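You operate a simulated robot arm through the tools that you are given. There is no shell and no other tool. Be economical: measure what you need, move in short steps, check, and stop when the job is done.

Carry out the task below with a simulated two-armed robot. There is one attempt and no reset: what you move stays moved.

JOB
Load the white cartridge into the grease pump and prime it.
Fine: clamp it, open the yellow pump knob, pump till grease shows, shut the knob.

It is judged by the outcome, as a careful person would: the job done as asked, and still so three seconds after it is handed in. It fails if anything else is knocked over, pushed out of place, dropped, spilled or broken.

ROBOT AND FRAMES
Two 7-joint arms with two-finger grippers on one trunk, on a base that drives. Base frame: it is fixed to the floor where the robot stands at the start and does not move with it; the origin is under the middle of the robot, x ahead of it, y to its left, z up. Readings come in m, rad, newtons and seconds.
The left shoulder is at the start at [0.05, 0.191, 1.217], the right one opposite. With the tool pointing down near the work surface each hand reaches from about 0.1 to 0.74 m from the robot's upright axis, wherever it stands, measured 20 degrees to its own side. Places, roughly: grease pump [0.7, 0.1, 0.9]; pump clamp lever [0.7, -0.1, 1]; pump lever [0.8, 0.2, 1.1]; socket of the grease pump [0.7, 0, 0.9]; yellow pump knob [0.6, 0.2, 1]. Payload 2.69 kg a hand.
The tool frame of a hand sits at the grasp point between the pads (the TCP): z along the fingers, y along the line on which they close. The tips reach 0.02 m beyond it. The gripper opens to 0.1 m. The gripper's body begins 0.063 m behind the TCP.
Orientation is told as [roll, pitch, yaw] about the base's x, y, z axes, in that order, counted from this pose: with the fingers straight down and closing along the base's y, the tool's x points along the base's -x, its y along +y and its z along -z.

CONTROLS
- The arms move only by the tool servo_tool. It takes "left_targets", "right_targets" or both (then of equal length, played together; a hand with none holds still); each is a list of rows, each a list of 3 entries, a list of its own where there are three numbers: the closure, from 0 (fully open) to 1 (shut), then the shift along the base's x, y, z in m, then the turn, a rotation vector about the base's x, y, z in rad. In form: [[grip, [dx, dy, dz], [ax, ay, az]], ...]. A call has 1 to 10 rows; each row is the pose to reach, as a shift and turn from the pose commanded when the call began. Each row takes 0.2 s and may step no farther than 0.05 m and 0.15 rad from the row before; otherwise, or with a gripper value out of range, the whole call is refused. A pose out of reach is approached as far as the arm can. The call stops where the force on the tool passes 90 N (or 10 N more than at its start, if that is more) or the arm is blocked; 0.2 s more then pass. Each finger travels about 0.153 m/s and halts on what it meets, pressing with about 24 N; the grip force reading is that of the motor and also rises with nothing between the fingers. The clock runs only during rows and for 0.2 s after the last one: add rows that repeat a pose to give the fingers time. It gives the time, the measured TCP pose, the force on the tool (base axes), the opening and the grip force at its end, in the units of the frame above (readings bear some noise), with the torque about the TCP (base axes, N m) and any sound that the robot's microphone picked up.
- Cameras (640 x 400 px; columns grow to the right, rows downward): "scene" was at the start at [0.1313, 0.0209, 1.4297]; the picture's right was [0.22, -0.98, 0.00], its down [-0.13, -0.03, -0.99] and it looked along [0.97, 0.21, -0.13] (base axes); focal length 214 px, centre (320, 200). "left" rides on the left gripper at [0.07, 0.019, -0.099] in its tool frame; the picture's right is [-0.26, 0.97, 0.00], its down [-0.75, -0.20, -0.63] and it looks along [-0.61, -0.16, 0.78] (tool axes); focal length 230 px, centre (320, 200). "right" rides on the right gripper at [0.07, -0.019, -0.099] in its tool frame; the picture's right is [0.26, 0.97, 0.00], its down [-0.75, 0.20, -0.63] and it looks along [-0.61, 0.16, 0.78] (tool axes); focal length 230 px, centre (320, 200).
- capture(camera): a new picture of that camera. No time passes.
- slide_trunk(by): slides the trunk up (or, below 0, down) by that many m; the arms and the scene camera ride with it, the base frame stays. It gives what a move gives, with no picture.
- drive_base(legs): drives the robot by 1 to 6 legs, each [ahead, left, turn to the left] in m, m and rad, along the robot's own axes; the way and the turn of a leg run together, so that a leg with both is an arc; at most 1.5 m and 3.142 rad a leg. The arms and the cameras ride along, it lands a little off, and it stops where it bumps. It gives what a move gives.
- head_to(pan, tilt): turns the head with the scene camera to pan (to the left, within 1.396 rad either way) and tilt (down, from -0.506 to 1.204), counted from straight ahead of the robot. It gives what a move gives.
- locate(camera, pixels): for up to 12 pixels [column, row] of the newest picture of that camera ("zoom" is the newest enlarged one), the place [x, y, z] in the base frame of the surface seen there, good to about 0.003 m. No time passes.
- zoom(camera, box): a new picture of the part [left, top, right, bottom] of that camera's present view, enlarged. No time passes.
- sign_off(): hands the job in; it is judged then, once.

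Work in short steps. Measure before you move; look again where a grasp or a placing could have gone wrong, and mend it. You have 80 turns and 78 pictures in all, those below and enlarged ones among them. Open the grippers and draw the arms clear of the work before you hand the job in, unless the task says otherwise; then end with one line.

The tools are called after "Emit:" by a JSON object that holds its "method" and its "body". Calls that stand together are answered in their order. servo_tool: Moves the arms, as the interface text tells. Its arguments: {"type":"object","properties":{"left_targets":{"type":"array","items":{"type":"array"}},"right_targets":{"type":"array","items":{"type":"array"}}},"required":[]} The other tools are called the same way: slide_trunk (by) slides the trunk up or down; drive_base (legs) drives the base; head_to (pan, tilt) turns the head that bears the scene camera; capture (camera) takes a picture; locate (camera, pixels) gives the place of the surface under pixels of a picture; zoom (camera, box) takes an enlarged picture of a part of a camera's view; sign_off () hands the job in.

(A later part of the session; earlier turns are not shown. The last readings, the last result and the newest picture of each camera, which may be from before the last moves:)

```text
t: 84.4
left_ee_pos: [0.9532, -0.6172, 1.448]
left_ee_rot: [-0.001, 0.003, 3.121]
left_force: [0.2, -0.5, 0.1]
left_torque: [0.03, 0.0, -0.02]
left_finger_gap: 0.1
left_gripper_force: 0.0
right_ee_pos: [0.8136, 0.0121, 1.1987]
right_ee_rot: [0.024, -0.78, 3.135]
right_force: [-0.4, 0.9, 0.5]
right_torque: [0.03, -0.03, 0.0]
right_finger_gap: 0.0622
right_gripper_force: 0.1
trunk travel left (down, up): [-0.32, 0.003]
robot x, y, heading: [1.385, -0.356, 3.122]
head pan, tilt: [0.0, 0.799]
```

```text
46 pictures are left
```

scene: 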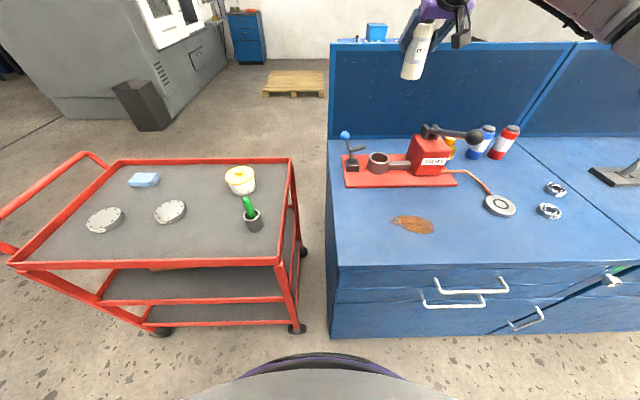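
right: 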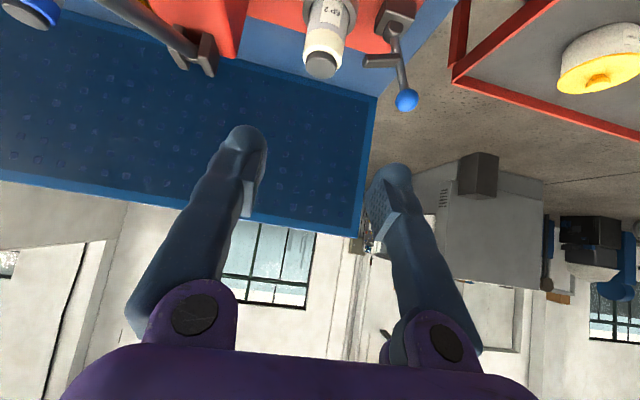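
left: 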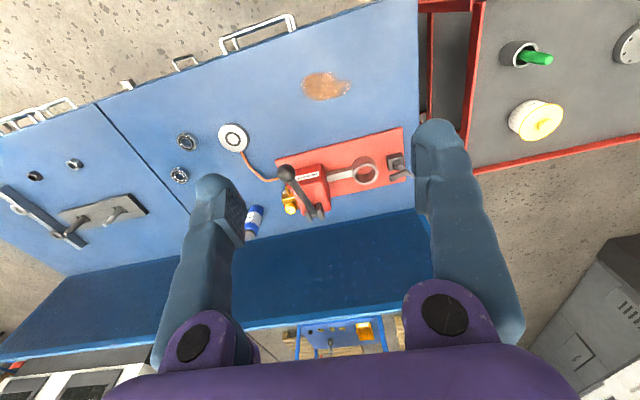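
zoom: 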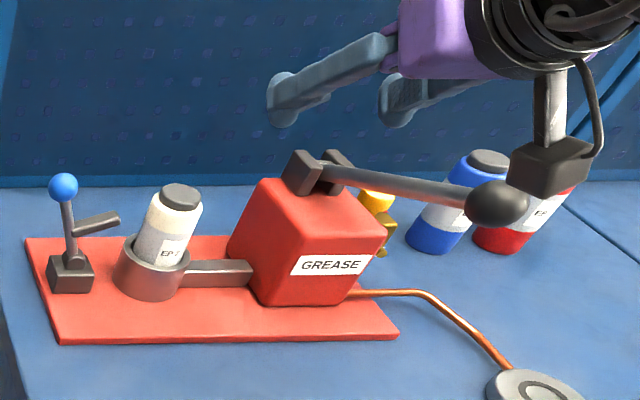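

The cartridge stands seated in the socket. I raise the right hand and drive 0.3 m to the robot's right so that the left arm can work the clamp lever.

Emit:
{"method": "servo_tool", "body": {"right_targets": [[0.38, [0.03, 0, 0.04], [0, 0, 0]], [0.38, [0.06, 0, 0.08], [0, 0, 0]], [0.38, [0.09, 0, 0.12], [0, 0, 0]], [0.38, [0.12, 0, 0.16], [0, 0, 0]]]}}

Emit:
{"method": "drive_base", "body": {"legs": [[0, -0.3, 0]]}}

Emit:
{"method": "servo_tool", "body": {"left_targets": [[0.5, [-0.02, 0.01, -0.03], [0, 0.08, 0]], [1, [-0.04, 0.03, -0.06], [0, 0.16, 0]], [1, [-0.06, 0.05, -0.09], [0, 0.235, 0]], [1, [-0.08, 0.06, -0.12], [0, 0.314, 0]], [1, [-0.1, 0.08, -0.15], [0, 0.392, 0]], [1, [-0.12, 0.1, -0.18], [0, 0.471, 0]], [1, [-0.14, 0.11, -0.2], [0, 0.549, 0]], [1, [-0.16, 0.12, -0.22], [0, 0.628, 0]], [1, [-0.18, 0.13, -0.24], [0, 0.706, 0]], [1, [-0.2, 0.14, -0.26], [0, 0.785, 0]]]}}

Emit:
{"method": "capture", "body": {"camera": "scene"}}

Emit:
{"method": "capture", "body": {"camera": "left"}}

```text
t: 85.4
left_ee_pos: [0.9529, -0.6156, 1.4472]
left_ee_rot: [0.0, 0.004, 3.121]
left_force: [-0.3, -0.1, 0.5]
left_torque: [0.02, 0.02, -0.01]
left_finger_gap: 0.1002
left_gripper_force: 0.0
right_ee_pos: [0.9361, 0.0136, 1.36]
right_ee_rot: [0.025, -0.781, 3.134]
right_force: [0.2, -0.4, 0.1]
right_torque: [-0.02, -0.03, -0.08]
right_finger_gap: 0.0621
right_gripper_force: 0.0
trunk travel left (down, up): [-0.32, 0.003]
robot x, y, heading: [1.3863, -0.3566, 3.121]
head pan, tilt: [0.0, 0.799]
```

```text
t: 88.6
left_ee_pos: [0.9587, -0.3142, 1.4478]
left_ee_rot: [-0.001, 0.004, 3.123]
left_force: [0.1, -0.2, 0.6]
left_torque: [0.01, 0.0, -0.02]
left_finger_gap: 0.1
left_gripper_force: 0.1
right_ee_pos: [0.941, 0.316, 1.3596]
right_ee_rot: [0.022, -0.781, 3.132]
right_force: [0.3, 0.2, 0.8]
right_torque: [0.0, -0.01, 0.02]
right_finger_gap: 0.0618
right_gripper_force: 0.1
trunk travel left (down, up): [-0.32, 0.003]
robot x, y, heading: [1.391, -0.0507, 3.119]
head pan, tilt: [0.0, 0.799]
```

```text
t: 90.8
left_ee_pos: [0.756, -0.1747, 1.1872]
left_ee_rot: [0.022, -0.784, 3.113]
left_force: [0.2, -0.5, -0.2]
left_torque: [0.03, 0.02, -0.02]
left_finger_gap: 0.0
left_gripper_force: 23.9
right_ee_pos: [0.9399, 0.3163, 1.3585]
right_ee_rot: [0.023, -0.78, 3.132]
right_force: [-0.5, 0.2, -0.4]
right_torque: [-0.01, -0.03, -0.03]
right_finger_gap: 0.0619
right_gripper_force: 0.2
trunk travel left (down, up): [-0.32, 0.003]
robot x, y, heading: [1.3933, -0.0538, 3.118]
head pan, tilt: [0.0, 0.799]
```

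```text
45 pictures are left
```

scene: 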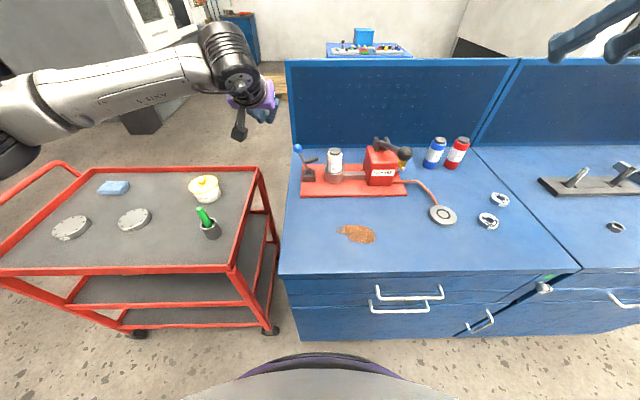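

```text
44 pictures are left
```

left: 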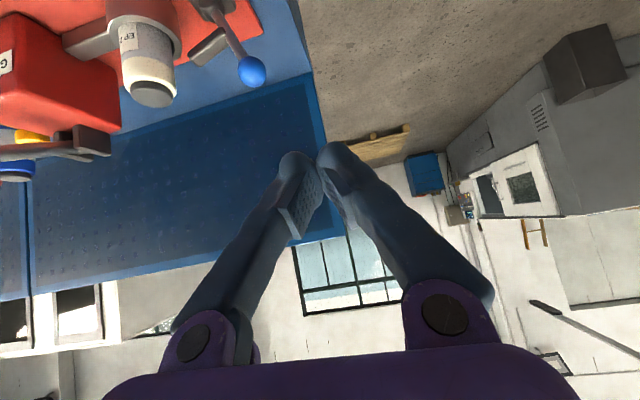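

From the left camera I measure the clamp ball (252,70) and arm (210,45).

Emit:
{"method": "locate", "body": {"camera": "left", "pixels": [[252, 70], [235, 40], [212, 42], [195, 55], [150, 92], [152, 65], [225, 25]]}}

Emit:
{"method": "servo_tool", "body": {"left_targets": [[1, [-0.02, 0, -0.04], [0, 0, 0]], [1, [-0.04, 0, -0.08], [0, 0, 0]], [1, [-0.06, 0, -0.12], [0, 0, 0]], [1, [-0.078, 0, -0.152], [0, 0, 0]]]}}

Emit:
{"method": "capture", "body": {"camera": "left"}}

```text
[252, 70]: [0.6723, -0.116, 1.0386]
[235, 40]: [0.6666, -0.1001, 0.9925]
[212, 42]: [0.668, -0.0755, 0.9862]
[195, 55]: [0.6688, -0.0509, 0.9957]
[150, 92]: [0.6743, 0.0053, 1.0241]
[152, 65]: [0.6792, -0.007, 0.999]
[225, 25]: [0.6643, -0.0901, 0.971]
```

```text
t: 91.8
left_ee_pos: [0.6791, -0.173, 1.0372]
left_ee_rot: [0.019, -0.781, 3.114]
left_force: [0.2, -0.3, -0.4]
left_torque: [0.01, 0.02, -0.02]
left_finger_gap: 0.0001
left_gripper_force: 23.3
right_ee_pos: [0.9402, 0.3147, 1.3582]
right_ee_rot: [0.023, -0.78, 3.132]
right_force: [-1.1, 0.2, 0.2]
right_torque: [0.05, -0.03, -0.03]
right_finger_gap: 0.062
right_gripper_force: 0.1
trunk travel left (down, up): [-0.32, 0.003]
robot x, y, heading: [1.3963, -0.0514, 3.119]
head pan, tilt: [0.0, 0.799]
```

```text
43 pictures are left
```

left: 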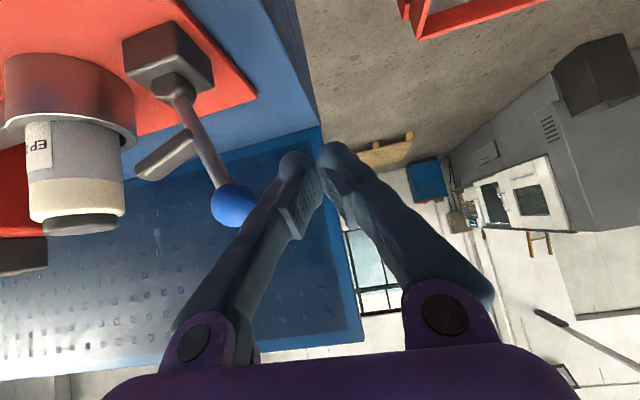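

The finger tips sit beside the blue ball (0.672, -0.113, 1.038). I push +y in small steps.

Emit:
{"method": "servo_tool", "body": {"left_targets": [[1, [0, 0.015, 0], [0, 0, 0]], [1, [0, 0.03, 0], [0, 0, 0]], [1, [0, 0.045, 0], [0, 0, 0]], [1, [0, 0.06, 0], [0, 0, 0]], [1, [0, 0.075, 0], [0, 0, 0]]]}}

Emit:
{"method": "capture", "body": {"camera": "left"}}

Emit:
{"method": "zoom", "body": {"camera": "scene", "box": [270, 120, 430, 220]}}

```text
t: 93.0
left_ee_pos: [0.681, -0.0976, 1.0358]
left_ee_rot: [0.019, -0.781, 3.114]
left_force: [-0.4, 0.0, 1.0]
left_torque: [0.01, -0.02, 0.05]
left_finger_gap: 0.0
left_gripper_force: 24.1
right_ee_pos: [0.9412, 0.3153, 1.3583]
right_ee_rot: [0.024, -0.781, 3.132]
right_force: [0.1, -0.8, -0.3]
right_torque: [0.02, -0.02, -0.04]
right_finger_gap: 0.0618
right_gripper_force: 0.2
trunk travel left (down, up): [-0.32, 0.003]
robot x, y, heading: [1.3931, -0.0567, 3.12]
head pan, tilt: [0.0, 0.799]
```

```text
42 pictures are left
```

left: 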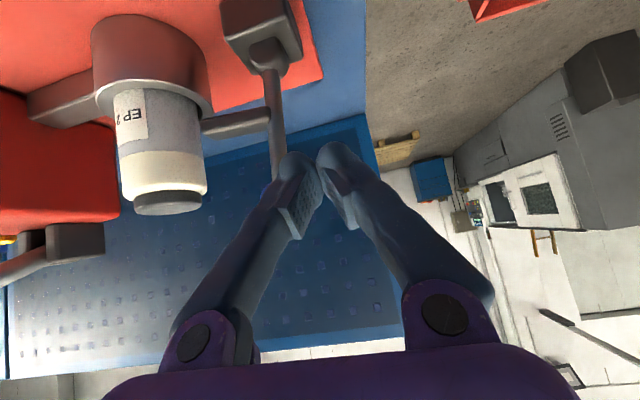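

```text
4.00 times, centred on (350, 170) of scene
```

zoom: 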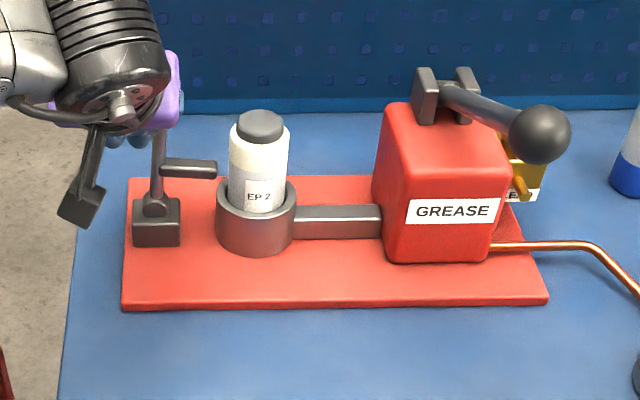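

The lever is upright and the arm is about to touch the cartridge. I keep pushing in finer steps.

Emit:
{"method": "servo_tool", "body": {"left_targets": [[1, [0, 0.008, 0], [0, 0, 0]], [1, [0, 0.016, 0], [0, 0, 0]], [1, [0, 0.024, -0.001], [0, 0, 0]], [1, [0, 0.032, -0.002], [0, 0, 0]]]}}

Emit:
{"method": "zoom", "body": {"camera": "scene", "box": [270, 120, 430, 220]}}

```text
t: 94.0
left_ee_pos: [0.6814, -0.0708, 1.0336]
left_ee_rot: [0.021, -0.782, 3.118]
left_force: [6.4, -9.6, 2.4]
left_torque: [0.02, 0.03, 0.07]
left_finger_gap: 0.0001
left_gripper_force: 23.3
right_ee_pos: [0.9405, 0.3137, 1.3595]
right_ee_rot: [0.023, -0.782, 3.137]
right_force: [0.1, 0.5, 1.5]
right_torque: [0.08, 0.0, 0.0]
right_finger_gap: 0.0619
right_gripper_force: 0.0
trunk travel left (down, up): [-0.32, 0.003]
robot x, y, heading: [1.3939, -0.0492, 3.119]
head pan, tilt: [0.0, 0.799]
```

```text
4.00 times, centred on (350, 170) of scene
```

zoom: 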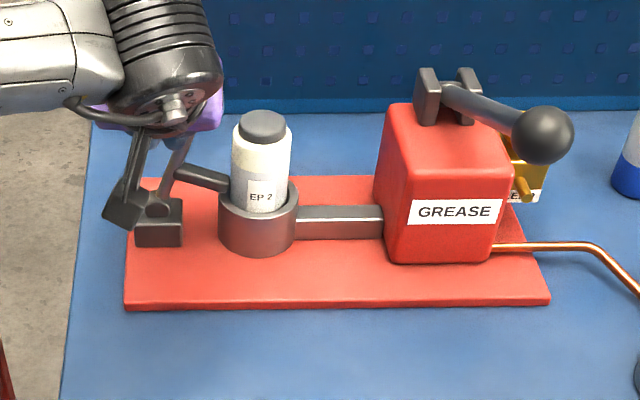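

The arm touches the cartridge (9.6 N). I push a little more, looking for a latch.

Emit:
{"method": "servo_tool", "body": {"left_targets": [[1, [0, 0.005, 0], [0, 0, 0]], [1, [0, 0.01, 0], [0, 0, 0]], [1, [0, 0.01, 0], [0, 0, 0]]]}}

Emit:
{"method": "capture", "body": {"camera": "left"}}

Emit:
{"method": "zoom", "body": {"camera": "scene", "box": [270, 120, 430, 220]}}

```text
t: 94.8
left_ee_pos: [0.6813, -0.069, 1.0351]
left_ee_rot: [0.027, -0.78, 3.127]
left_force: [17.0, -42.5, 3.9]
left_torque: [-0.04, 0.04, 0.34]
left_finger_gap: 0.0
left_gripper_force: 23.7
right_ee_pos: [0.9429, 0.3096, 1.3622]
right_ee_rot: [0.019, -0.784, 3.14]
right_force: [-0.7, 0.2, 0.0]
right_torque: [-0.02, 0.0, -0.03]
right_finger_gap: 0.0621
right_gripper_force: 0.0
trunk travel left (down, up): [-0.32, 0.003]
robot x, y, heading: [1.394, -0.0495, 3.126]
head pan, tilt: [0.0, 0.799]
```

```text
39 pictures are left
```

left: 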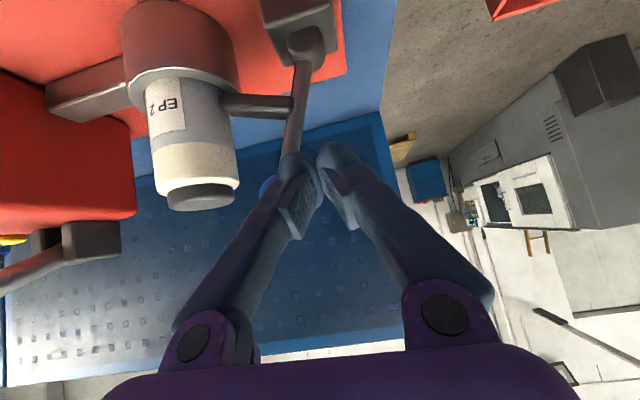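

```text
4.00 times, centred on (350, 170) of scene
```

zoom: 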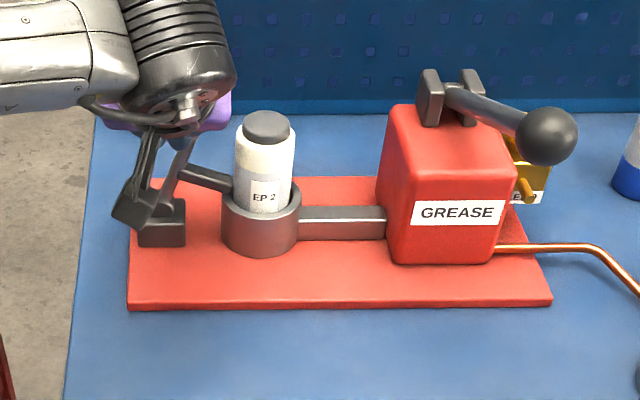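

It is hard against the stop (42 N without moving). I draw the hand back and see whether the lever stays clamped.

Emit:
{"method": "servo_tool", "body": {"left_targets": [[1, [0, -0.015, 0], [0, 0, 0]], [1, [0, -0.05, 0.01], [0, 0, 0]], [1, [0, -0.09, 0.04], [0, 0, 0]], [1, [0.03, -0.12, 0.07], [0, 0, 0]], [1, [0.06, -0.15, 0.1], [0, 0, 0]], [1, [0.1, -0.17, 0.12], [0, 0, 0]]]}}

Emit:
{"method": "zoom", "body": {"camera": "scene", "box": [270, 120, 430, 220]}}

```text
refused: row 4 steps farther than a row can; nothing moved
```

```text
4.00 times, centred on (350, 170) of scene
```

zoom: 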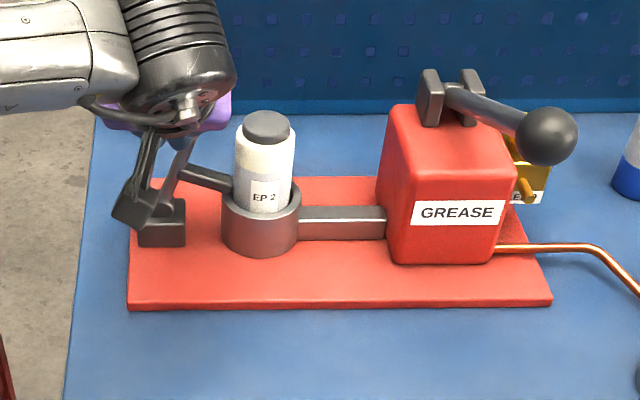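

Refused for a too-long step; I repeat with shorter ones.

Emit:
{"method": "servo_tool", "body": {"left_targets": [[1, [0, -0.015, 0], [0, 0, 0]], [1, [0, -0.05, 0.01], [0, 0, 0]], [1, [0, -0.085, 0.035], [0, 0, 0]], [1, [0.025, -0.11, 0.06], [0, 0, 0]], [1, [0.05, -0.135, 0.09], [0, 0, 0]], [1, [0.08, -0.155, 0.12], [0, 0, 0]]]}}

Emit:
{"method": "zoom", "body": {"camera": "scene", "box": [270, 120, 430, 220]}}

```text
t: 96.2
left_ee_pos: [0.7617, -0.213, 1.1526]
left_ee_rot: [0.02, -0.782, 3.113]
left_force: [-0.1, 0.0, 0.2]
left_torque: [0.05, -0.01, 0.0]
left_finger_gap: 0.0003
left_gripper_force: 24.3
right_ee_pos: [0.942, 0.3149, 1.3596]
right_ee_rot: [0.025, -0.783, 3.134]
right_force: [0.7, -0.7, -0.3]
right_torque: [0.0, 0.01, -0.01]
right_finger_gap: 0.0621
right_gripper_force: 0.1
trunk travel left (down, up): [-0.32, 0.003]
robot x, y, heading: [1.3921, -0.0532, 3.123]
head pan, tilt: [0.0, 0.799]
```

```text
4.00 times, centred on (350, 170) of scene
```

zoom: 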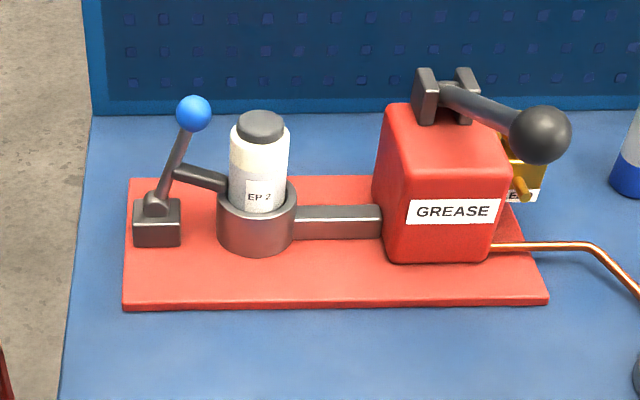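

The clamp stays closed on the cartridge. Now the yellow knob: I look at it with the right camera.

Emit:
{"method": "servo_tool", "body": {"right_targets": [[0.38, [-0.03, 0, 0], [0, -0.1, 0]], [0.38, [-0.06, 0, 0], [0, -0.2, 0]], [0.38, [-0.09, 0, 0], [0, -0.3, 0]], [0.38, [-0.1, 0, 0], [0, -0.4, 0]], [0.38, [-0.1, 0, 0], [0, -0.5, 0]]]}}

Emit:
{"method": "capture", "body": {"camera": "right"}}

Emit:
{"method": "zoom", "body": {"camera": "scene", "box": [360, 125, 440, 175]}}

```text
t: 97.4
left_ee_pos: [0.7607, -0.2125, 1.1522]
left_ee_rot: [0.019, -0.783, 3.114]
left_force: [-0.4, -0.9, 0.0]
left_torque: [0.01, 0.0, -0.01]
left_finger_gap: 0.0
left_gripper_force: 24.5
right_ee_pos: [0.8413, 0.3157, 1.3583]
right_ee_rot: [0.021, -0.279, 3.137]
right_force: [0.0, -0.5, 0.0]
right_torque: [0.0, -0.02, 0.0]
right_finger_gap: 0.0623
right_gripper_force: 0.0
trunk travel left (down, up): [-0.32, 0.003]
robot x, y, heading: [1.3947, -0.0532, 3.115]
head pan, tilt: [0.0, 0.799]
```

```text
35 pictures are left
```

right: 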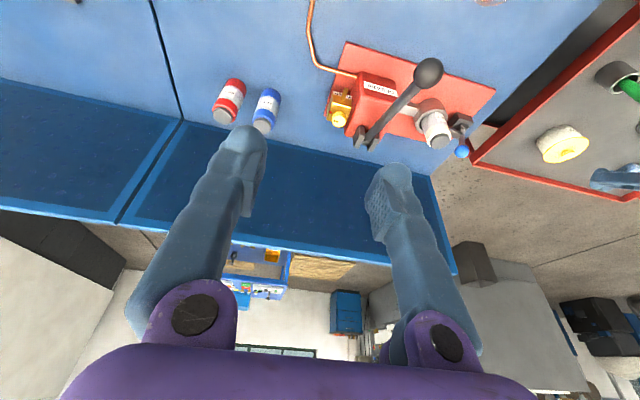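

```text
8.00 times, centred on (400, 150) of scene
```

zoom: 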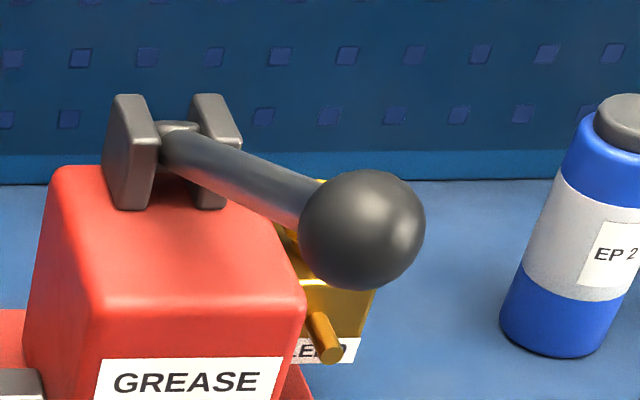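

Emit:
{"method": "zoom", "body": {"camera": "right", "box": [300, 60, 400, 150]}}

```text
4.44 times, centred on (350, 105) of right
```

zoom: 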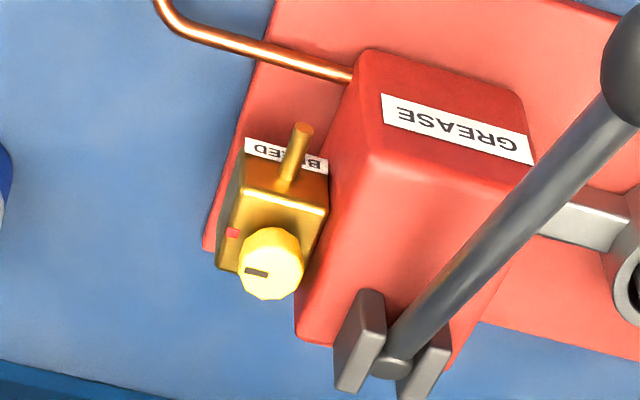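

Emit:
{"method": "locate", "body": {"camera": "zoom", "pixels": [[270, 258], [255, 272], [297, 270], [270, 230], [268, 295], [232, 232], [300, 130], [285, 185], [330, 200], [370, 140], [310, 330], [265, 185]]}}

```text
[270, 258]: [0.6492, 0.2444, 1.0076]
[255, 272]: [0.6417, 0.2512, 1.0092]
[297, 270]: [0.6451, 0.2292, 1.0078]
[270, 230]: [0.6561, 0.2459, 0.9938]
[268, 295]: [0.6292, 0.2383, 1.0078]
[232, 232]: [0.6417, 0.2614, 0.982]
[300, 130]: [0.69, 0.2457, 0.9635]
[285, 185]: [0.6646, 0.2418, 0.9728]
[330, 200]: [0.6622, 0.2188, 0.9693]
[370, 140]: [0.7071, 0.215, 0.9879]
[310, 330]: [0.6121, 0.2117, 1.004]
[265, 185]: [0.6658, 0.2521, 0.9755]
```

The knob is at (0.643, 0.2425), radius 0.0155, z 0.985–1.008, its dark pointer aiming at a red (shut) mark on +y. The pump body side is at y≈0.213, so I'll turn it with the fingers along x rather than y. First I retract the left hand and bring the right one above, fingers down.

Emit:
{"method": "servo_tool", "body": {"left_targets": [[1, [0.03, -0.01, 0.03], [0, 0, 0]], [1, [0.06, -0.02, 0.06], [0, 0, 0]], [1, [0.09, -0.03, 0.09], [0, 0, 0]], [1, [0.12, -0.04, 0.12], [0, 0, 0]], [1, [0.14, -0.05, 0.15], [0, 0, 0]], [1, [0.15, -0.05, 0.18], [0, 0, 0]]], "right_targets": [[0.3, [-0.02, -0.012, -0.03], [0, -0.05, 0]], [0.3, [-0.04, -0.024, -0.05], [0, -0.1, 0]], [0.3, [-0.07, -0.036, -0.08], [0, -0.15, 0]], [0.3, [-0.11, -0.048, -0.1], [0, -0.2, 0]], [0.3, [-0.15, -0.06, -0.12], [0, -0.25, 0]], [0.3, [-0.19, -0.073, -0.14], [0, -0.28, 0]]]}}

Emit:
{"method": "drive_base", "body": {"legs": [[0, -0.07, 0]]}}

Emit:
{"method": "capture", "body": {"camera": "right"}}

```text
t: 98.8
left_ee_pos: [0.9092, -0.2644, 1.3334]
left_ee_rot: [0.019, -0.78, 3.113]
left_force: [0.0, -0.6, -0.2]
left_torque: [0.01, 0.03, 0.02]
left_finger_gap: 0.0
left_gripper_force: 23.9
right_ee_pos: [0.7171, 0.2163, 1.2193]
right_ee_rot: [0.016, -0.009, 3.134]
right_force: [0.1, -1.5, -1.2]
right_torque: [0.01, -0.01, 0.04]
right_finger_gap: 0.0699
right_gripper_force: 0.0
right hand out of reach, approached as far as the arm can: row 5, 6
trunk travel left (down, up): [-0.32, 0.003]
robot x, y, heading: [1.3931, -0.054, 3.119]
head pan, tilt: [0.0, 0.799]
```

```text
t: 100.1
left_ee_pos: [0.9107, -0.1931, 1.3328]
left_ee_rot: [0.018, -0.781, 3.114]
left_force: [0.1, 0.4, 0.1]
left_torque: [-0.01, 0.0, -0.01]
left_finger_gap: 0.0
left_gripper_force: 24.7
right_ee_pos: [0.7186, 0.2873, 1.2202]
right_ee_rot: [0.02, -0.008, 3.135]
right_force: [0.4, 0.0, 0.6]
right_torque: [0.0, 0.0, 0.01]
right_finger_gap: 0.0703
right_gripper_force: 0.0
trunk travel left (down, up): [-0.32, 0.003]
robot x, y, heading: [1.3932, 0.0179, 3.12]
head pan, tilt: [0.0, 0.799]
```

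```text
32 pictures are left
```

right: 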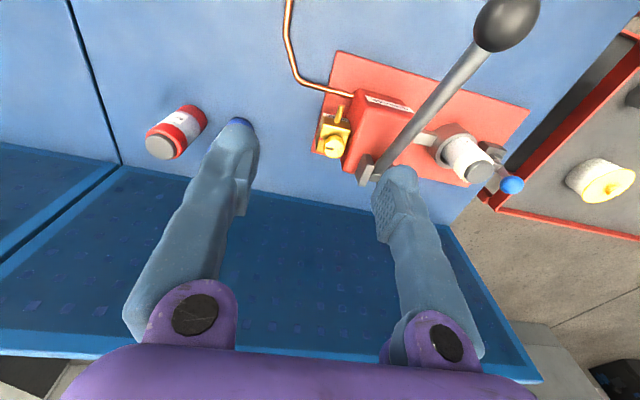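

Straight-down reach ends near x = 0.70, short of the knob at 0.643. I'll turn the robot left so its right shoulder comes forward: raise the right hand, back off a little, and turn 0.7 rad.

Emit:
{"method": "servo_tool", "body": {"right_targets": [[0.3, [0.04, 0, 0.03], [0, 0, 0]], [0.3, [0.08, 0, 0.06], [0, 0, 0]], [0.3, [0.12, 0, 0.09], [0, 0, 0]], [0.3, [0.16, 0, 0.12], [0, 0, 0]], [0.3, [0.2, 0, 0.14], [0, 0, 0]]]}}

Emit:
{"method": "drive_base", "body": {"legs": [[-0.06, 0, 0], [0, 0, 0.7]]}}

Emit:
{"method": "head_to", "body": {"pan": -0.7, "tilt": 0.8}}

Emit:
{"method": "capture", "body": {"camera": "scene"}}

```text
t: 101.3
left_ee_pos: [0.9117, -0.1933, 1.3342]
left_ee_rot: [0.022, -0.782, 3.115]
left_force: [0.6, -0.9, -0.2]
left_torque: [0.0, -0.01, 0.0]
left_finger_gap: 0.0
left_gripper_force: 24.0
right_ee_pos: [0.9187, 0.2873, 1.3638]
right_ee_rot: [0.019, -0.009, 3.134]
right_force: [0.1, 0.8, 0.0]
right_torque: [0.01, 0.02, -0.01]
right_finger_gap: 0.0701
right_gripper_force: 0.0
trunk travel left (down, up): [-0.32, 0.003]
robot x, y, heading: [1.3909, 0.0153, 3.12]
head pan, tilt: [0.0, 0.799]
```

```text
t: 104.2
left_ee_pos: [1.2212, -0.455, 1.3327]
left_ee_rot: [0.019, -0.781, -2.472]
left_force: [0.4, -0.1, 0.1]
left_torque: [-0.03, -0.01, -0.02]
left_finger_gap: 0.0
left_gripper_force: 23.8
right_ee_pos: [0.9153, -0.0861, 1.3628]
right_ee_rot: [0.019, -0.008, -2.449]
right_force: [0.1, -0.1, -0.1]
right_torque: [0.02, 0.03, 0.03]
right_finger_gap: 0.0698
right_gripper_force: 0.1
trunk travel left (down, up): [-0.32, 0.003]
robot x, y, heading: [1.4587, 0.0147, -2.467]
head pan, tilt: [0.0, 0.799]
```

```text
t: 105.2
left_ee_pos: [1.2204, -0.4567, 1.3326]
left_ee_rot: [0.02, -0.782, -2.469]
left_force: [0.5, 0.4, 0.7]
left_torque: [0.0, 0.01, 0.02]
left_finger_gap: 0.0
left_gripper_force: 24.2
right_ee_pos: [0.915, -0.0845, 1.3626]
right_ee_rot: [0.019, -0.009, -2.449]
right_force: [-0.2, 1.0, -0.8]
right_torque: [0.01, -0.04, -0.04]
right_finger_gap: 0.0698
right_gripper_force: 0.0
trunk travel left (down, up): [-0.32, 0.003]
robot x, y, heading: [1.4542, 0.0134, -2.465]
head pan, tilt: [-0.7, 0.799]
```

```text
31 pictures are left
```

scene: 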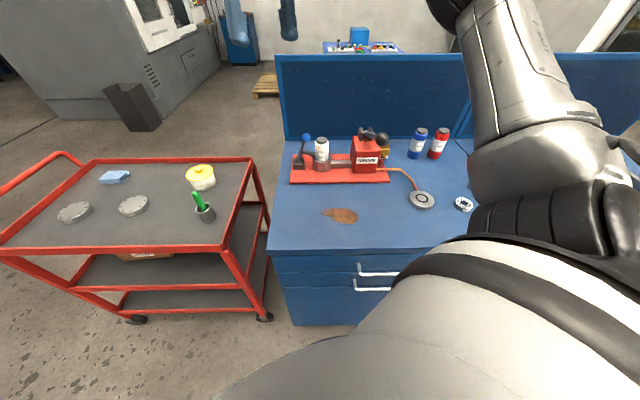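

Turned. I shift toward the bench and right so that the axis lands at about (1.40, 0.13).

Emit:
{"method": "drive_base", "body": {"legs": [[-0.031, -0.125, 0]]}}

```text
t: 107.0
left_ee_pos: [1.1634, -0.3355, 1.3337]
left_ee_rot: [0.02, -0.783, -2.474]
left_force: [-0.2, 0.7, 0.6]
left_torque: [-0.01, -0.05, -0.01]
left_finger_gap: 0.0002
left_gripper_force: 24.2
right_ee_pos: [0.8593, 0.0353, 1.3629]
right_ee_rot: [0.019, -0.011, -2.451]
right_force: [-0.1, -0.4, 0.4]
right_torque: [-0.02, 0.01, -0.03]
right_finger_gap: 0.0701
right_gripper_force: 0.1
trunk travel left (down, up): [-0.32, 0.003]
robot x, y, heading: [1.3965, 0.1385, -2.462]
head pan, tilt: [-0.7, 0.799]
```

Now I move the right hand above the knob, turning so the fingers close along x (camera on the free +y side).

Emit:
{"method": "servo_tool", "body": {"right_targets": [[0.3, [-0.024, 0.023, 0], [0, 0, 0.1]], [0.3, [-0.048, 0.046, 0], [0, 0, 0.2]], [0.3, [-0.072, 0.069, -0.01], [0, 0, 0.3]], [0.4, [-0.096, 0.092, -0.02], [0, 0, 0.4]], [0.5, [-0.12, 0.115, -0.05], [0, 0, 0.5]], [0.5, [-0.144, 0.138, -0.08], [0, 0, 0.6]], [0.5, [-0.168, 0.161, -0.11], [0, 0, 0.7]], [0.5, [-0.192, 0.184, -0.14], [0, 0, 0.8]], [0.5, [-0.216, 0.207, -0.17], [0, 0, 0.88]], [0.5, [-0.216, 0.207, -0.21], [0, 0, 0.88]]]}}

Emit:
{"method": "capture", "body": {"camera": "right"}}

Emit:
{"method": "capture", "body": {"camera": "scene"}}

```text
t: 109.2
left_ee_pos: [1.164, -0.3374, 1.3334]
left_ee_rot: [0.019, -0.78, -2.473]
left_force: [0.5, 0.0, -0.1]
left_torque: [0.02, 0.02, 0.02]
left_finger_gap: 0.0001
left_gripper_force: 23.9
right_ee_pos: [0.9072, 0.1347, 1.203]
right_ee_rot: [0.019, -0.009, -1.573]
right_force: [-0.3, -0.7, 0.0]
right_torque: [0.01, 0.03, 0.0]
right_finger_gap: 0.0502
right_gripper_force: 0.1
right hand out of reach, approached as far as the arm can: row 4, 5, 6, 7, 8, 9, 10
trunk travel left (down, up): [-0.32, 0.003]
robot x, y, heading: [1.3991, 0.1354, -2.466]
head pan, tilt: [-0.7, 0.799]
```

```text
30 pictures are left
```

right: 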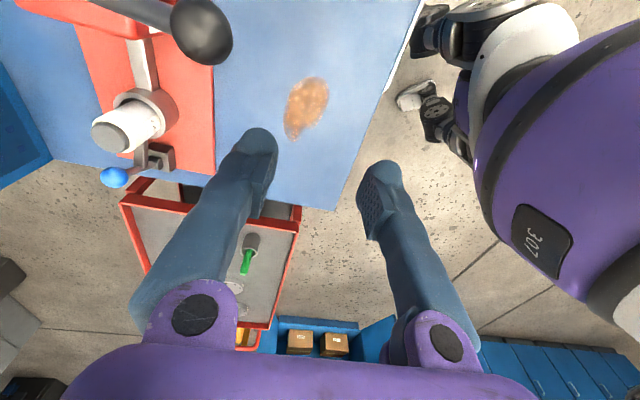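

```text
29 pictures are left
```

scene: 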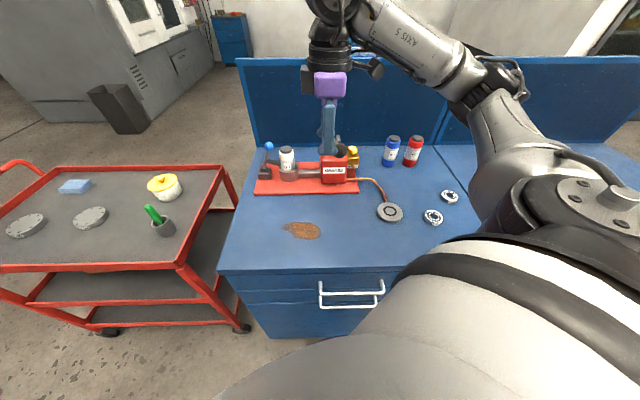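

The wrist could not hold that yaw while reaching. I turn the yaw back by 0.8 rad while moving over the knob at a safe height, to learn what is reachable.

Emit:
{"method": "servo_tool", "body": {"right_targets": [[0.5, [0, 0, 0.03], [0, 0, -0.14]], [0.5, [-0.02, 0.01, 0.03], [0, 0, -0.28]], [0.5, [-0.05, 0.02, 0.03], [0, 0, -0.42]], [0.5, [-0.085, 0.035, 0.03], [0, 0, -0.56]], [0.5, [-0.12, 0.05, 0.02], [0, 0, -0.7]], [0.5, [-0.155, 0.065, 0.0], [0, 0, -0.8]], [0.5, [-0.19, 0.08, -0.02], [0, 0, -0.8]], [0.5, [-0.225, 0.095, -0.03], [0, 0, -0.8]], [0.5, [-0.264, 0.108, -0.04], [0, 0, -0.8]]]}}

Emit:
{"method": "zoom", "body": {"camera": "right", "box": [200, 0, 520, 200]}}

```text
t: 111.2
left_ee_pos: [1.163, -0.3372, 1.3326]
left_ee_rot: [0.019, -0.779, -2.471]
left_force: [-0.1, 0.1, 0.3]
left_torque: [-0.02, 0.0, 0.03]
left_finger_gap: 0.0
left_gripper_force: 24.3
right_ee_pos: [0.6968, 0.2262, 1.1775]
right_ee_rot: [0.017, -0.008, -2.375]
right_force: [1.0, 0.6, 0.2]
right_torque: [0.01, 0.01, 0.04]
right_finger_gap: 0.0499
right_gripper_force: 0.0
right hand out of reach, approached as far as the arm can: row 8, 9
trunk travel left (down, up): [-0.32, 0.003]
robot x, y, heading: [1.4001, 0.1331, -2.466]
head pan, tilt: [-0.7, 0.799]
```

```text
2.00 times, centred on (360, 100) of right
```

zoom: 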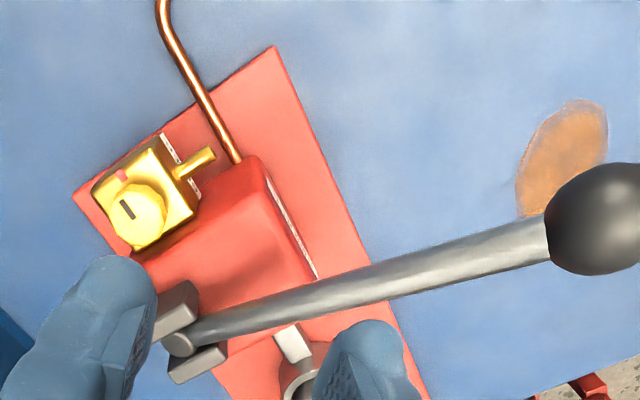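

Straight-down is cramped. A 45° tilt with the fingers closing near y keeps the pads parallel to the knob's axis, and leaning back toward +x+y keeps the hand away from the pump body; I tilt so, above the knob.

Emit:
{"method": "servo_tool", "body": {"right_targets": [[0.5, [0, 0, 0.005], [-0.09, 0.094, 0]], [0.5, [-0.005, 0.003, 0.005], [-0.18, 0.188, 0]], [0.5, [-0.015, 0.006, 0.005], [-0.27, 0.282, 0]], [0.5, [-0.025, 0.009, 0.0], [-0.36, 0.376, 0]], [0.5, [-0.035, 0.012, -0.01], [-0.45, 0.47, 0]], [0.5, [-0.045, 0.014, -0.015], [-0.545, 0.565, 0]], [0.5, [-0.054, 0.016, -0.02], [-0.545, 0.565, 0]]]}}

Emit:
{"method": "capture", "body": {"camera": "right"}}

Emit:
{"method": "zoom", "body": {"camera": "scene", "box": [240, 60, 480, 210]}}

```text
t: 113.0
left_ee_pos: [1.1639, -0.3364, 1.3337]
left_ee_rot: [0.021, -0.782, -2.472]
left_force: [0.8, 0.7, -1.3]
left_torque: [-0.01, 0.0, 0.0]
left_finger_gap: 0.0003
left_gripper_force: 23.3
right_ee_pos: [0.6539, 0.2236, 1.2597]
right_ee_rot: [0.013, -0.97, -2.392]
right_force: [0.1, 0.6, 0.0]
right_torque: [0.0, 0.01, -0.01]
right_finger_gap: 0.05
right_gripper_force: 0.1
right hand out of reach, approached as far as the arm can: row 4, 5, 6, 7
trunk travel left (down, up): [-0.32, 0.003]
robot x, y, heading: [1.398, 0.1351, -2.471]
head pan, tilt: [-0.7, 0.799]
stopped in row 7 (right hand): the arm was blocked; the commanded pose is now the measured one
```

```text
27 pictures are left
```

right: 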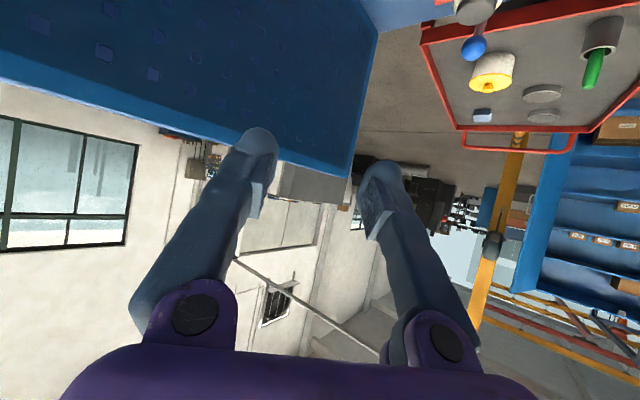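

```text
2.67 times, centred on (360, 135) of scene
```

zoom: 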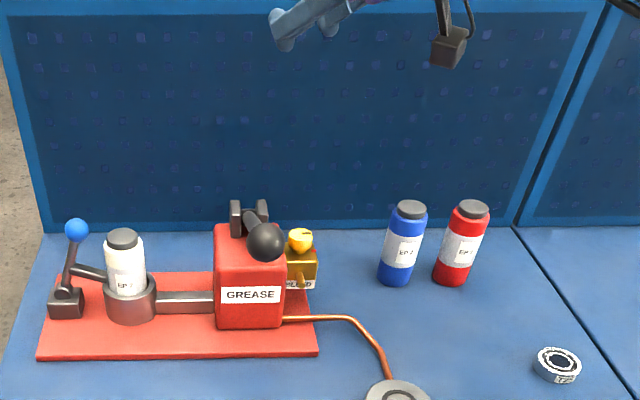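

That pose is cramped by the wrist limits. I return the base to face the bench squarely, where the tilted pose with fingers closing along y worked well.

Emit:
{"method": "drive_base", "body": {"legs": [[-0.04, 0.03, 0], [0, 0, -0.675]]}}

Emit:
{"method": "head_to", "body": {"pan": 0.0, "tilt": 0.8}}

```text
t: 115.8
left_ee_pos: [0.9721, -0.086, 1.3339]
left_ee_rot: [0.022, -0.782, 3.137]
left_force: [0.1, 0.4, 0.5]
left_torque: [-0.02, -0.01, 0.02]
left_finger_gap: 0.0003
left_gripper_force: 23.8
right_ee_pos: [0.9219, 0.6689, 1.2575]
right_ee_rot: [0.015, -0.969, -3.065]
right_force: [0.2, 0.0, 0.1]
right_torque: [-0.02, 0.0, 0.03]
right_finger_gap: 0.0501
right_gripper_force: 0.1
trunk travel left (down, up): [-0.32, 0.003]
robot x, y, heading: [1.4492, 0.1337, -3.134]
head pan, tilt: [-0.7, 0.799]
```

```text
t: 116.8
left_ee_pos: [0.9709, -0.0862, 1.3342]
left_ee_rot: [0.019, -0.781, 3.135]
left_force: [0.2, 0.3, -0.1]
left_torque: [0.02, 0.03, 0.02]
left_finger_gap: 0.0
left_gripper_force: 23.8
right_ee_pos: [0.9216, 0.6694, 1.2579]
right_ee_rot: [0.015, -0.968, -3.065]
right_force: [0.4, -0.1, 0.1]
right_torque: [-0.03, -0.01, 0.01]
right_finger_gap: 0.0502
right_gripper_force: 0.1
trunk travel left (down, up): [-0.32, 0.003]
robot x, y, heading: [1.4515, 0.1343, -3.138]
head pan, tilt: [0.0, 0.799]
```

I drive up to the bench and carry the right hand to a point above the knob at 45° tilt, closing along y.

Emit:
{"method": "drive_base", "body": {"legs": [[0.055, 0, 0]]}}

Emit:
{"method": "servo_tool", "body": {"right_targets": [[0.5, [-0.016, -0.043, 0], [0, -0.02, -0.01]], [0.5, [-0.033, -0.086, 0], [0, -0.04, -0.02]], [0.5, [-0.05, -0.129, 0], [0, -0.06, -0.03]], [0.5, [-0.066, -0.171, -0.01], [0, -0.08, -0.04]], [0.5, [-0.083, -0.214, -0.02], [0, -0.1, -0.05]], [0.5, [-0.1, -0.257, -0.03], [0, -0.12, -0.06]], [0.5, [-0.117, -0.3, -0.04], [0, -0.14, -0.07]], [0.5, [-0.133, -0.343, -0.05], [0, -0.16, -0.077]], [0.55, [-0.15, -0.386, -0.055], [0, -0.18, -0.077]], [0.55, [-0.167, -0.426, -0.058], [0, -0.18, -0.077]]]}}

Emit:
{"method": "zoom", "body": {"camera": "right", "box": [220, 0, 480, 160]}}

```text
t: 117.8
left_ee_pos: [0.9143, -0.086, 1.3336]
left_ee_rot: [0.02, -0.78, 3.137]
left_force: [-0.4, 0.3, -0.2]
left_torque: [0.01, -0.01, -0.03]
left_finger_gap: 0.0
left_gripper_force: 24.0
right_ee_pos: [0.8656, 0.6694, 1.2559]
right_ee_rot: [0.015, -0.967, -3.065]
right_force: [0.0, -0.1, 1.0]
right_torque: [-0.02, 0.0, 0.0]
right_finger_gap: 0.0499
right_gripper_force: 0.0
trunk travel left (down, up): [-0.32, 0.003]
robot x, y, heading: [1.3945, 0.1352, -3.14]
head pan, tilt: [0.0, 0.799]
```

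```text
t: 120.0
left_ee_pos: [0.9152, -0.0875, 1.3334]
left_ee_rot: [0.019, -0.781, 3.138]
left_force: [-0.6, -0.8, 0.4]
left_torque: [0.0, 0.0, 0.01]
left_finger_gap: 0.0001
left_gripper_force: 23.7
right_ee_pos: [0.6978, 0.2412, 1.2002]
right_ee_rot: [0.022, -0.789, 3.135]
right_force: [0.7, -0.4, -0.2]
right_torque: [0.02, -0.01, -0.04]
right_finger_gap: 0.0449
right_gripper_force: 0.1
trunk travel left (down, up): [-0.32, 0.003]
robot x, y, heading: [1.3944, 0.1356, -3.142]
head pan, tilt: [0.0, 0.799]
```

```text
2.46 times, centred on (350, 80) of right
```

zoom: 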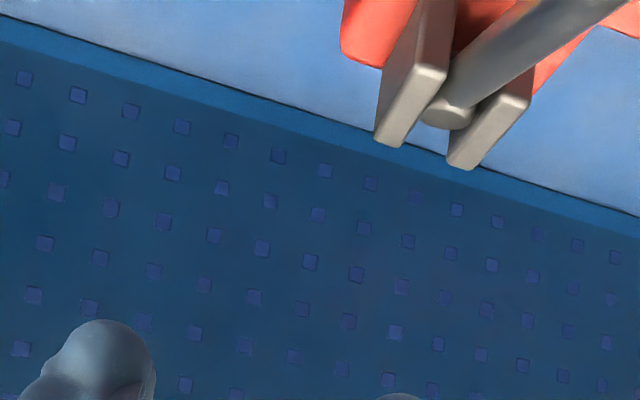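

Next I test how far the hand can yaw (+z) in this tilted pose above the knob.

Emit:
{"method": "servo_tool", "body": {"right_targets": [[0.6, [-0.02, 0.001, -0.02], [0, 0, 0.14]], [0.6, [-0.04, 0.001, -0.04], [0, 0, 0.28]], [0.6, [-0.055, 0.001, -0.06], [0, 0, 0.42]], [0.6, [-0.055, 0.001, -0.06], [0, 0, 0.56]], [0.6, [-0.055, 0.001, -0.06], [0, 0, 0.7]], [0.6, [-0.055, 0.001, -0.06], [0, 0, 0.84]], [0.6, [-0.055, 0.001, -0.06], [0, 0, 0.98]]]}}

Emit:
{"method": "capture", "body": {"camera": "right"}}

```text
t: 121.6
left_ee_pos: [0.916, -0.0852, 1.3335]
left_ee_rot: [0.021, -0.782, 3.138]
left_force: [0.0, 0.0, 0.7]
left_torque: [-0.01, -0.02, 0.04]
left_finger_gap: 0.0
left_gripper_force: 23.7
right_ee_pos: [0.6452, 0.2437, 1.141]
right_ee_rot: [0.025, -0.79, -2.592]
right_force: [-0.6, 0.1, -0.4]
right_torque: [0.01, 0.02, 0.0]
right_finger_gap: 0.04
right_gripper_force: 0.2
right hand out of reach, approached as far as the arm can: row 5, 6, 7
trunk travel left (down, up): [-0.32, 0.003]
robot x, y, heading: [1.396, 0.1337, -3.139]
head pan, tilt: [0.0, 0.799]
```

```text
24 pictures are left
```

right: 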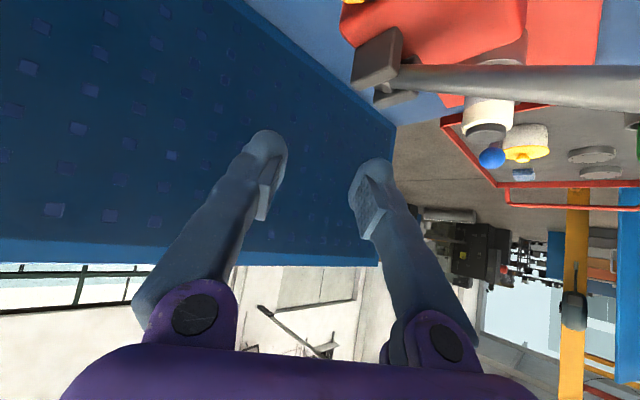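

The yaw reaches 0.55 rad here. I shift the base 0.2 m to the robot's right to line the arm up better with the yawed pose, then test again.

Emit:
{"method": "drive_base", "body": {"legs": [[0, -0.2, 0]]}}

Emit:
{"method": "servo_tool", "body": {"right_targets": [[0.6, [0, -0.04, 0], [0, 0, 0]], [0.6, [0, -0.08, 0], [0, 0, 0]], [0.6, [0, -0.12, 0], [0, 0, 0]], [0.6, [0, -0.16, 0], [0, 0, 0.1]], [0.6, [0, -0.2, 0], [0, 0, 0.2]], [0.6, [0, -0.2, 0], [0, 0, 0.34]], [0.6, [0, -0.2, 0], [0, 0, 0.48]], [0.6, [0, -0.2, 0], [0, 0, 0.6]]]}}

Emit:
{"method": "zoom", "body": {"camera": "scene", "box": [120, 80, 360, 230]}}

```text
t: 124.0
left_ee_pos: [0.9157, 0.116, 1.3332]
left_ee_rot: [0.022, -0.783, 3.138]
left_force: [-0.4, -0.6, -0.1]
left_torque: [0.02, -0.02, -0.03]
left_finger_gap: 0.0
left_gripper_force: 24.1
right_ee_pos: [0.6441, 0.4453, 1.1412]
right_ee_rot: [0.024, -0.79, -2.589]
right_force: [0.5, 0.6, 0.2]
right_torque: [0.03, 0.0, 0.01]
right_finger_gap: 0.0399
right_gripper_force: 0.1
trunk travel left (down, up): [-0.32, 0.003]
robot x, y, heading: [1.3924, 0.339, -3.143]
head pan, tilt: [0.0, 0.799]
```

```text
t: 125.8
left_ee_pos: [0.9185, 0.118, 1.3358]
left_ee_rot: [0.024, -0.784, 3.135]
left_force: [0.1, 0.3, -0.5]
left_torque: [-0.04, 0.03, 0.06]
left_finger_gap: 0.0
left_gripper_force: 24.1
right_ee_pos: [0.7124, 0.3365, 1.1444]
right_ee_rot: [-0.06, -0.846, -2.262]
right_force: [0.4, 1.4, 0.2]
right_torque: [-0.06, 0.02, 0.0]
right_finger_gap: 0.0401
right_gripper_force: 0.1
right hand out of reach, approached as far as the arm can: row 4, 5, 6, 7, 8
trunk travel left (down, up): [-0.32, 0.003]
robot x, y, heading: [1.3932, 0.3379, -3.135]
head pan, tilt: [0.0, 0.799]
```

```text
2.67 times, centred on (240, 155) of scene
```

zoom: 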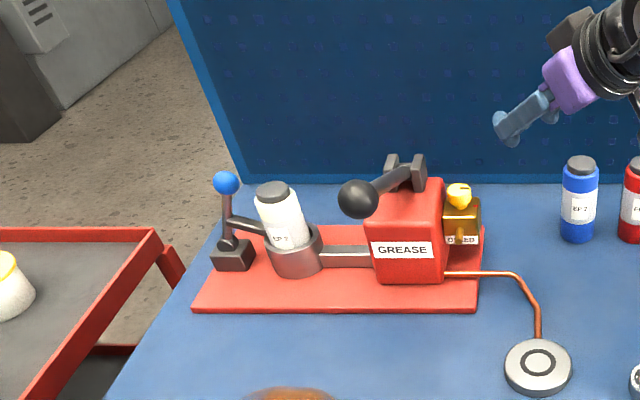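

The right arm's positive yaw is limited. By symmetry the left arm should have ample positive yaw, so I retract the right hand and shift the base to let the left arm do the knob. I also enlarge the knob for its marks.

Emit:
{"method": "zoom", "body": {"camera": "scene", "box": [255, 130, 335, 190]}}

Emit:
{"method": "servo_tool", "body": {"right_targets": [[0.6, [0.02, 0.03, 0.03], [0, 0, -0.1]], [0.6, [0.04, 0.06, 0.06], [0, 0, -0.2]], [0.6, [0.06, 0.09, 0.09], [0, 0, -0.3]], [0.6, [0.08, 0.12, 0.12], [0, 0, -0.4]], [0.6, [0.1, 0.15, 0.15], [0, 0, -0.5]], [0.6, [0.13, 0.18, 0.17], [0, 0, -0.6]], [0.6, [0.16, 0.21, 0.19], [0, 0, -0.7]], [0.6, [0.19, 0.24, 0.2], [0, 0, -0.8]]]}}

Emit:
{"method": "drive_base", "body": {"legs": [[0, -0.1, 0]]}}

```text
6.67 times, centred on (295, 160) of scene
```

zoom: 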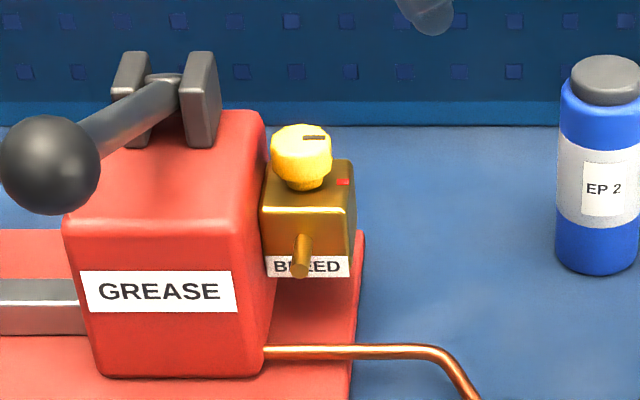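

```text
t: 127.6
left_ee_pos: [0.917, 0.1162, 1.3342]
left_ee_rot: [0.022, -0.781, 3.138]
left_force: [0.8, -0.3, 0.0]
left_torque: [-0.03, -0.03, 0.0]
left_finger_gap: 0.0
left_gripper_force: 23.4
right_ee_pos: [0.8995, 0.576, 1.3453]
right_ee_rot: [-0.057, -0.842, -3.066]
right_force: [0.0, 0.0, 0.4]
right_torque: [-0.01, 0.04, 0.03]
right_finger_gap: 0.04
right_gripper_force: 0.1
trunk travel left (down, up): [-0.32, 0.003]
robot x, y, heading: [1.3884, 0.3401, -3.137]
head pan, tilt: [0.0, 0.799]
```

```text
t: 129.2
left_ee_pos: [0.9156, 0.217, 1.3324]
left_ee_rot: [0.021, -0.782, 3.137]
left_force: [0.3, -0.3, -0.7]
left_torque: [-0.05, 0.03, 0.0]
left_finger_gap: 0.0001
left_gripper_force: 23.7
right_ee_pos: [0.8974, 0.6757, 1.3451]
right_ee_rot: [-0.059, -0.843, -3.064]
right_force: [-0.2, -0.6, 0.4]
right_torque: [0.0, -0.03, -0.01]
right_finger_gap: 0.0403
right_gripper_force: 0.0
trunk travel left (down, up): [-0.32, 0.003]
robot x, y, heading: [1.3939, 0.4394, -3.139]
head pan, tilt: [0.0, 0.799]
```

The pointer aims at the red mark on +y. I bring the left hand above the knob and test positive yaw.

Emit:
{"method": "servo_tool", "body": {"left_targets": [[0.8, [-0.035, 0.003, -0.02], [0, 0, 0]], [0.6, [-0.07, 0.006, -0.04], [0, 0, 0]], [0.6, [-0.105, 0.01, -0.06], [0, 0, 0]], [0.6, [-0.14, 0.013, -0.085], [0, 0, 0]], [0.6, [-0.175, 0.016, -0.11], [0, 0, 0]], [0.6, [-0.205, 0.02, -0.14], [0, 0, 0]], [0.6, [-0.235, 0.023, -0.165], [0, 0, 0]], [0.6, [-0.2706, 0.0255, -0.19], [0, 0, 0]], [0.6, [-0.2706, 0.0255, -0.19], [0, 0, 0.15]], [0.6, [-0.2706, 0.0255, -0.19], [0, 0, 0.3]]]}}

Emit:
{"method": "servo_tool", "body": {"left_targets": [[0.6, [0, 0, 0], [0, 0, 0.15]], [0.6, [0, 0, 0], [0, 0, 0.3]], [0.6, [0, 0, 0], [0, 0, 0.45]], [0.6, [0, 0, 0], [0, 0, 0.6]], [0.6, [0, 0, 0], [0, 0, 0.75]], [0.6, [0, 0, 0], [0, 0, 0.9]], [0.6, [0, 0, 0], [0, 0, 1.05]], [0.6, [0, 0, 0], [0, 0, 1.2]]]}}

Emit:
{"method": "capture", "body": {"camera": "scene"}}

```text
t: 131.3
left_ee_pos: [0.6458, 0.2428, 1.1434]
left_ee_rot: [0.02, -0.779, -2.844]
left_force: [-1.0, -0.5, -0.7]
left_torque: [0.01, -0.01, 0.05]
left_finger_gap: 0.0401
left_gripper_force: 0.2
right_ee_pos: [0.8965, 0.6754, 1.3444]
right_ee_rot: [-0.058, -0.841, -3.062]
right_force: [-1.4, 0.3, -0.3]
right_torque: [-0.01, -0.03, 0.0]
right_finger_gap: 0.0399
right_gripper_force: 0.1
trunk travel left (down, up): [-0.32, 0.003]
robot x, y, heading: [1.3936, 0.4403, -3.134]
head pan, tilt: [0.0, 0.799]
```

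```text
t: 133.2
left_ee_pos: [0.6966, 0.253, 1.1427]
left_ee_rot: [0.021, -0.779, -1.825]
left_force: [-0.4, -0.6, -0.4]
left_torque: [0.03, 0.02, 0.0]
left_finger_gap: 0.04
left_gripper_force: 0.1
left hand out of reach, approached as far as the arm can: row 5, 6, 7, 8
right_ee_pos: [0.8968, 0.6745, 1.345]
right_ee_rot: [-0.06, -0.842, -3.061]
right_force: [0.2, -0.1, -0.3]
right_torque: [0.01, 0.0, 0.0]
right_finger_gap: 0.0399
right_gripper_force: 0.0
trunk travel left (down, up): [-0.32, 0.003]
robot x, y, heading: [1.3956, 0.4393, -3.137]
head pan, tilt: [0.0, 0.799]
```

```text
21 pictures are left
```

scene: 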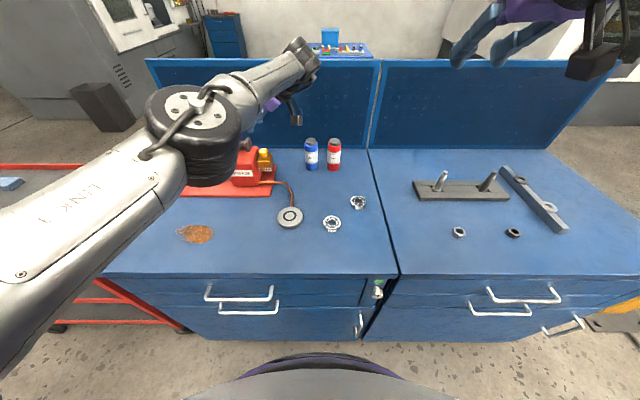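

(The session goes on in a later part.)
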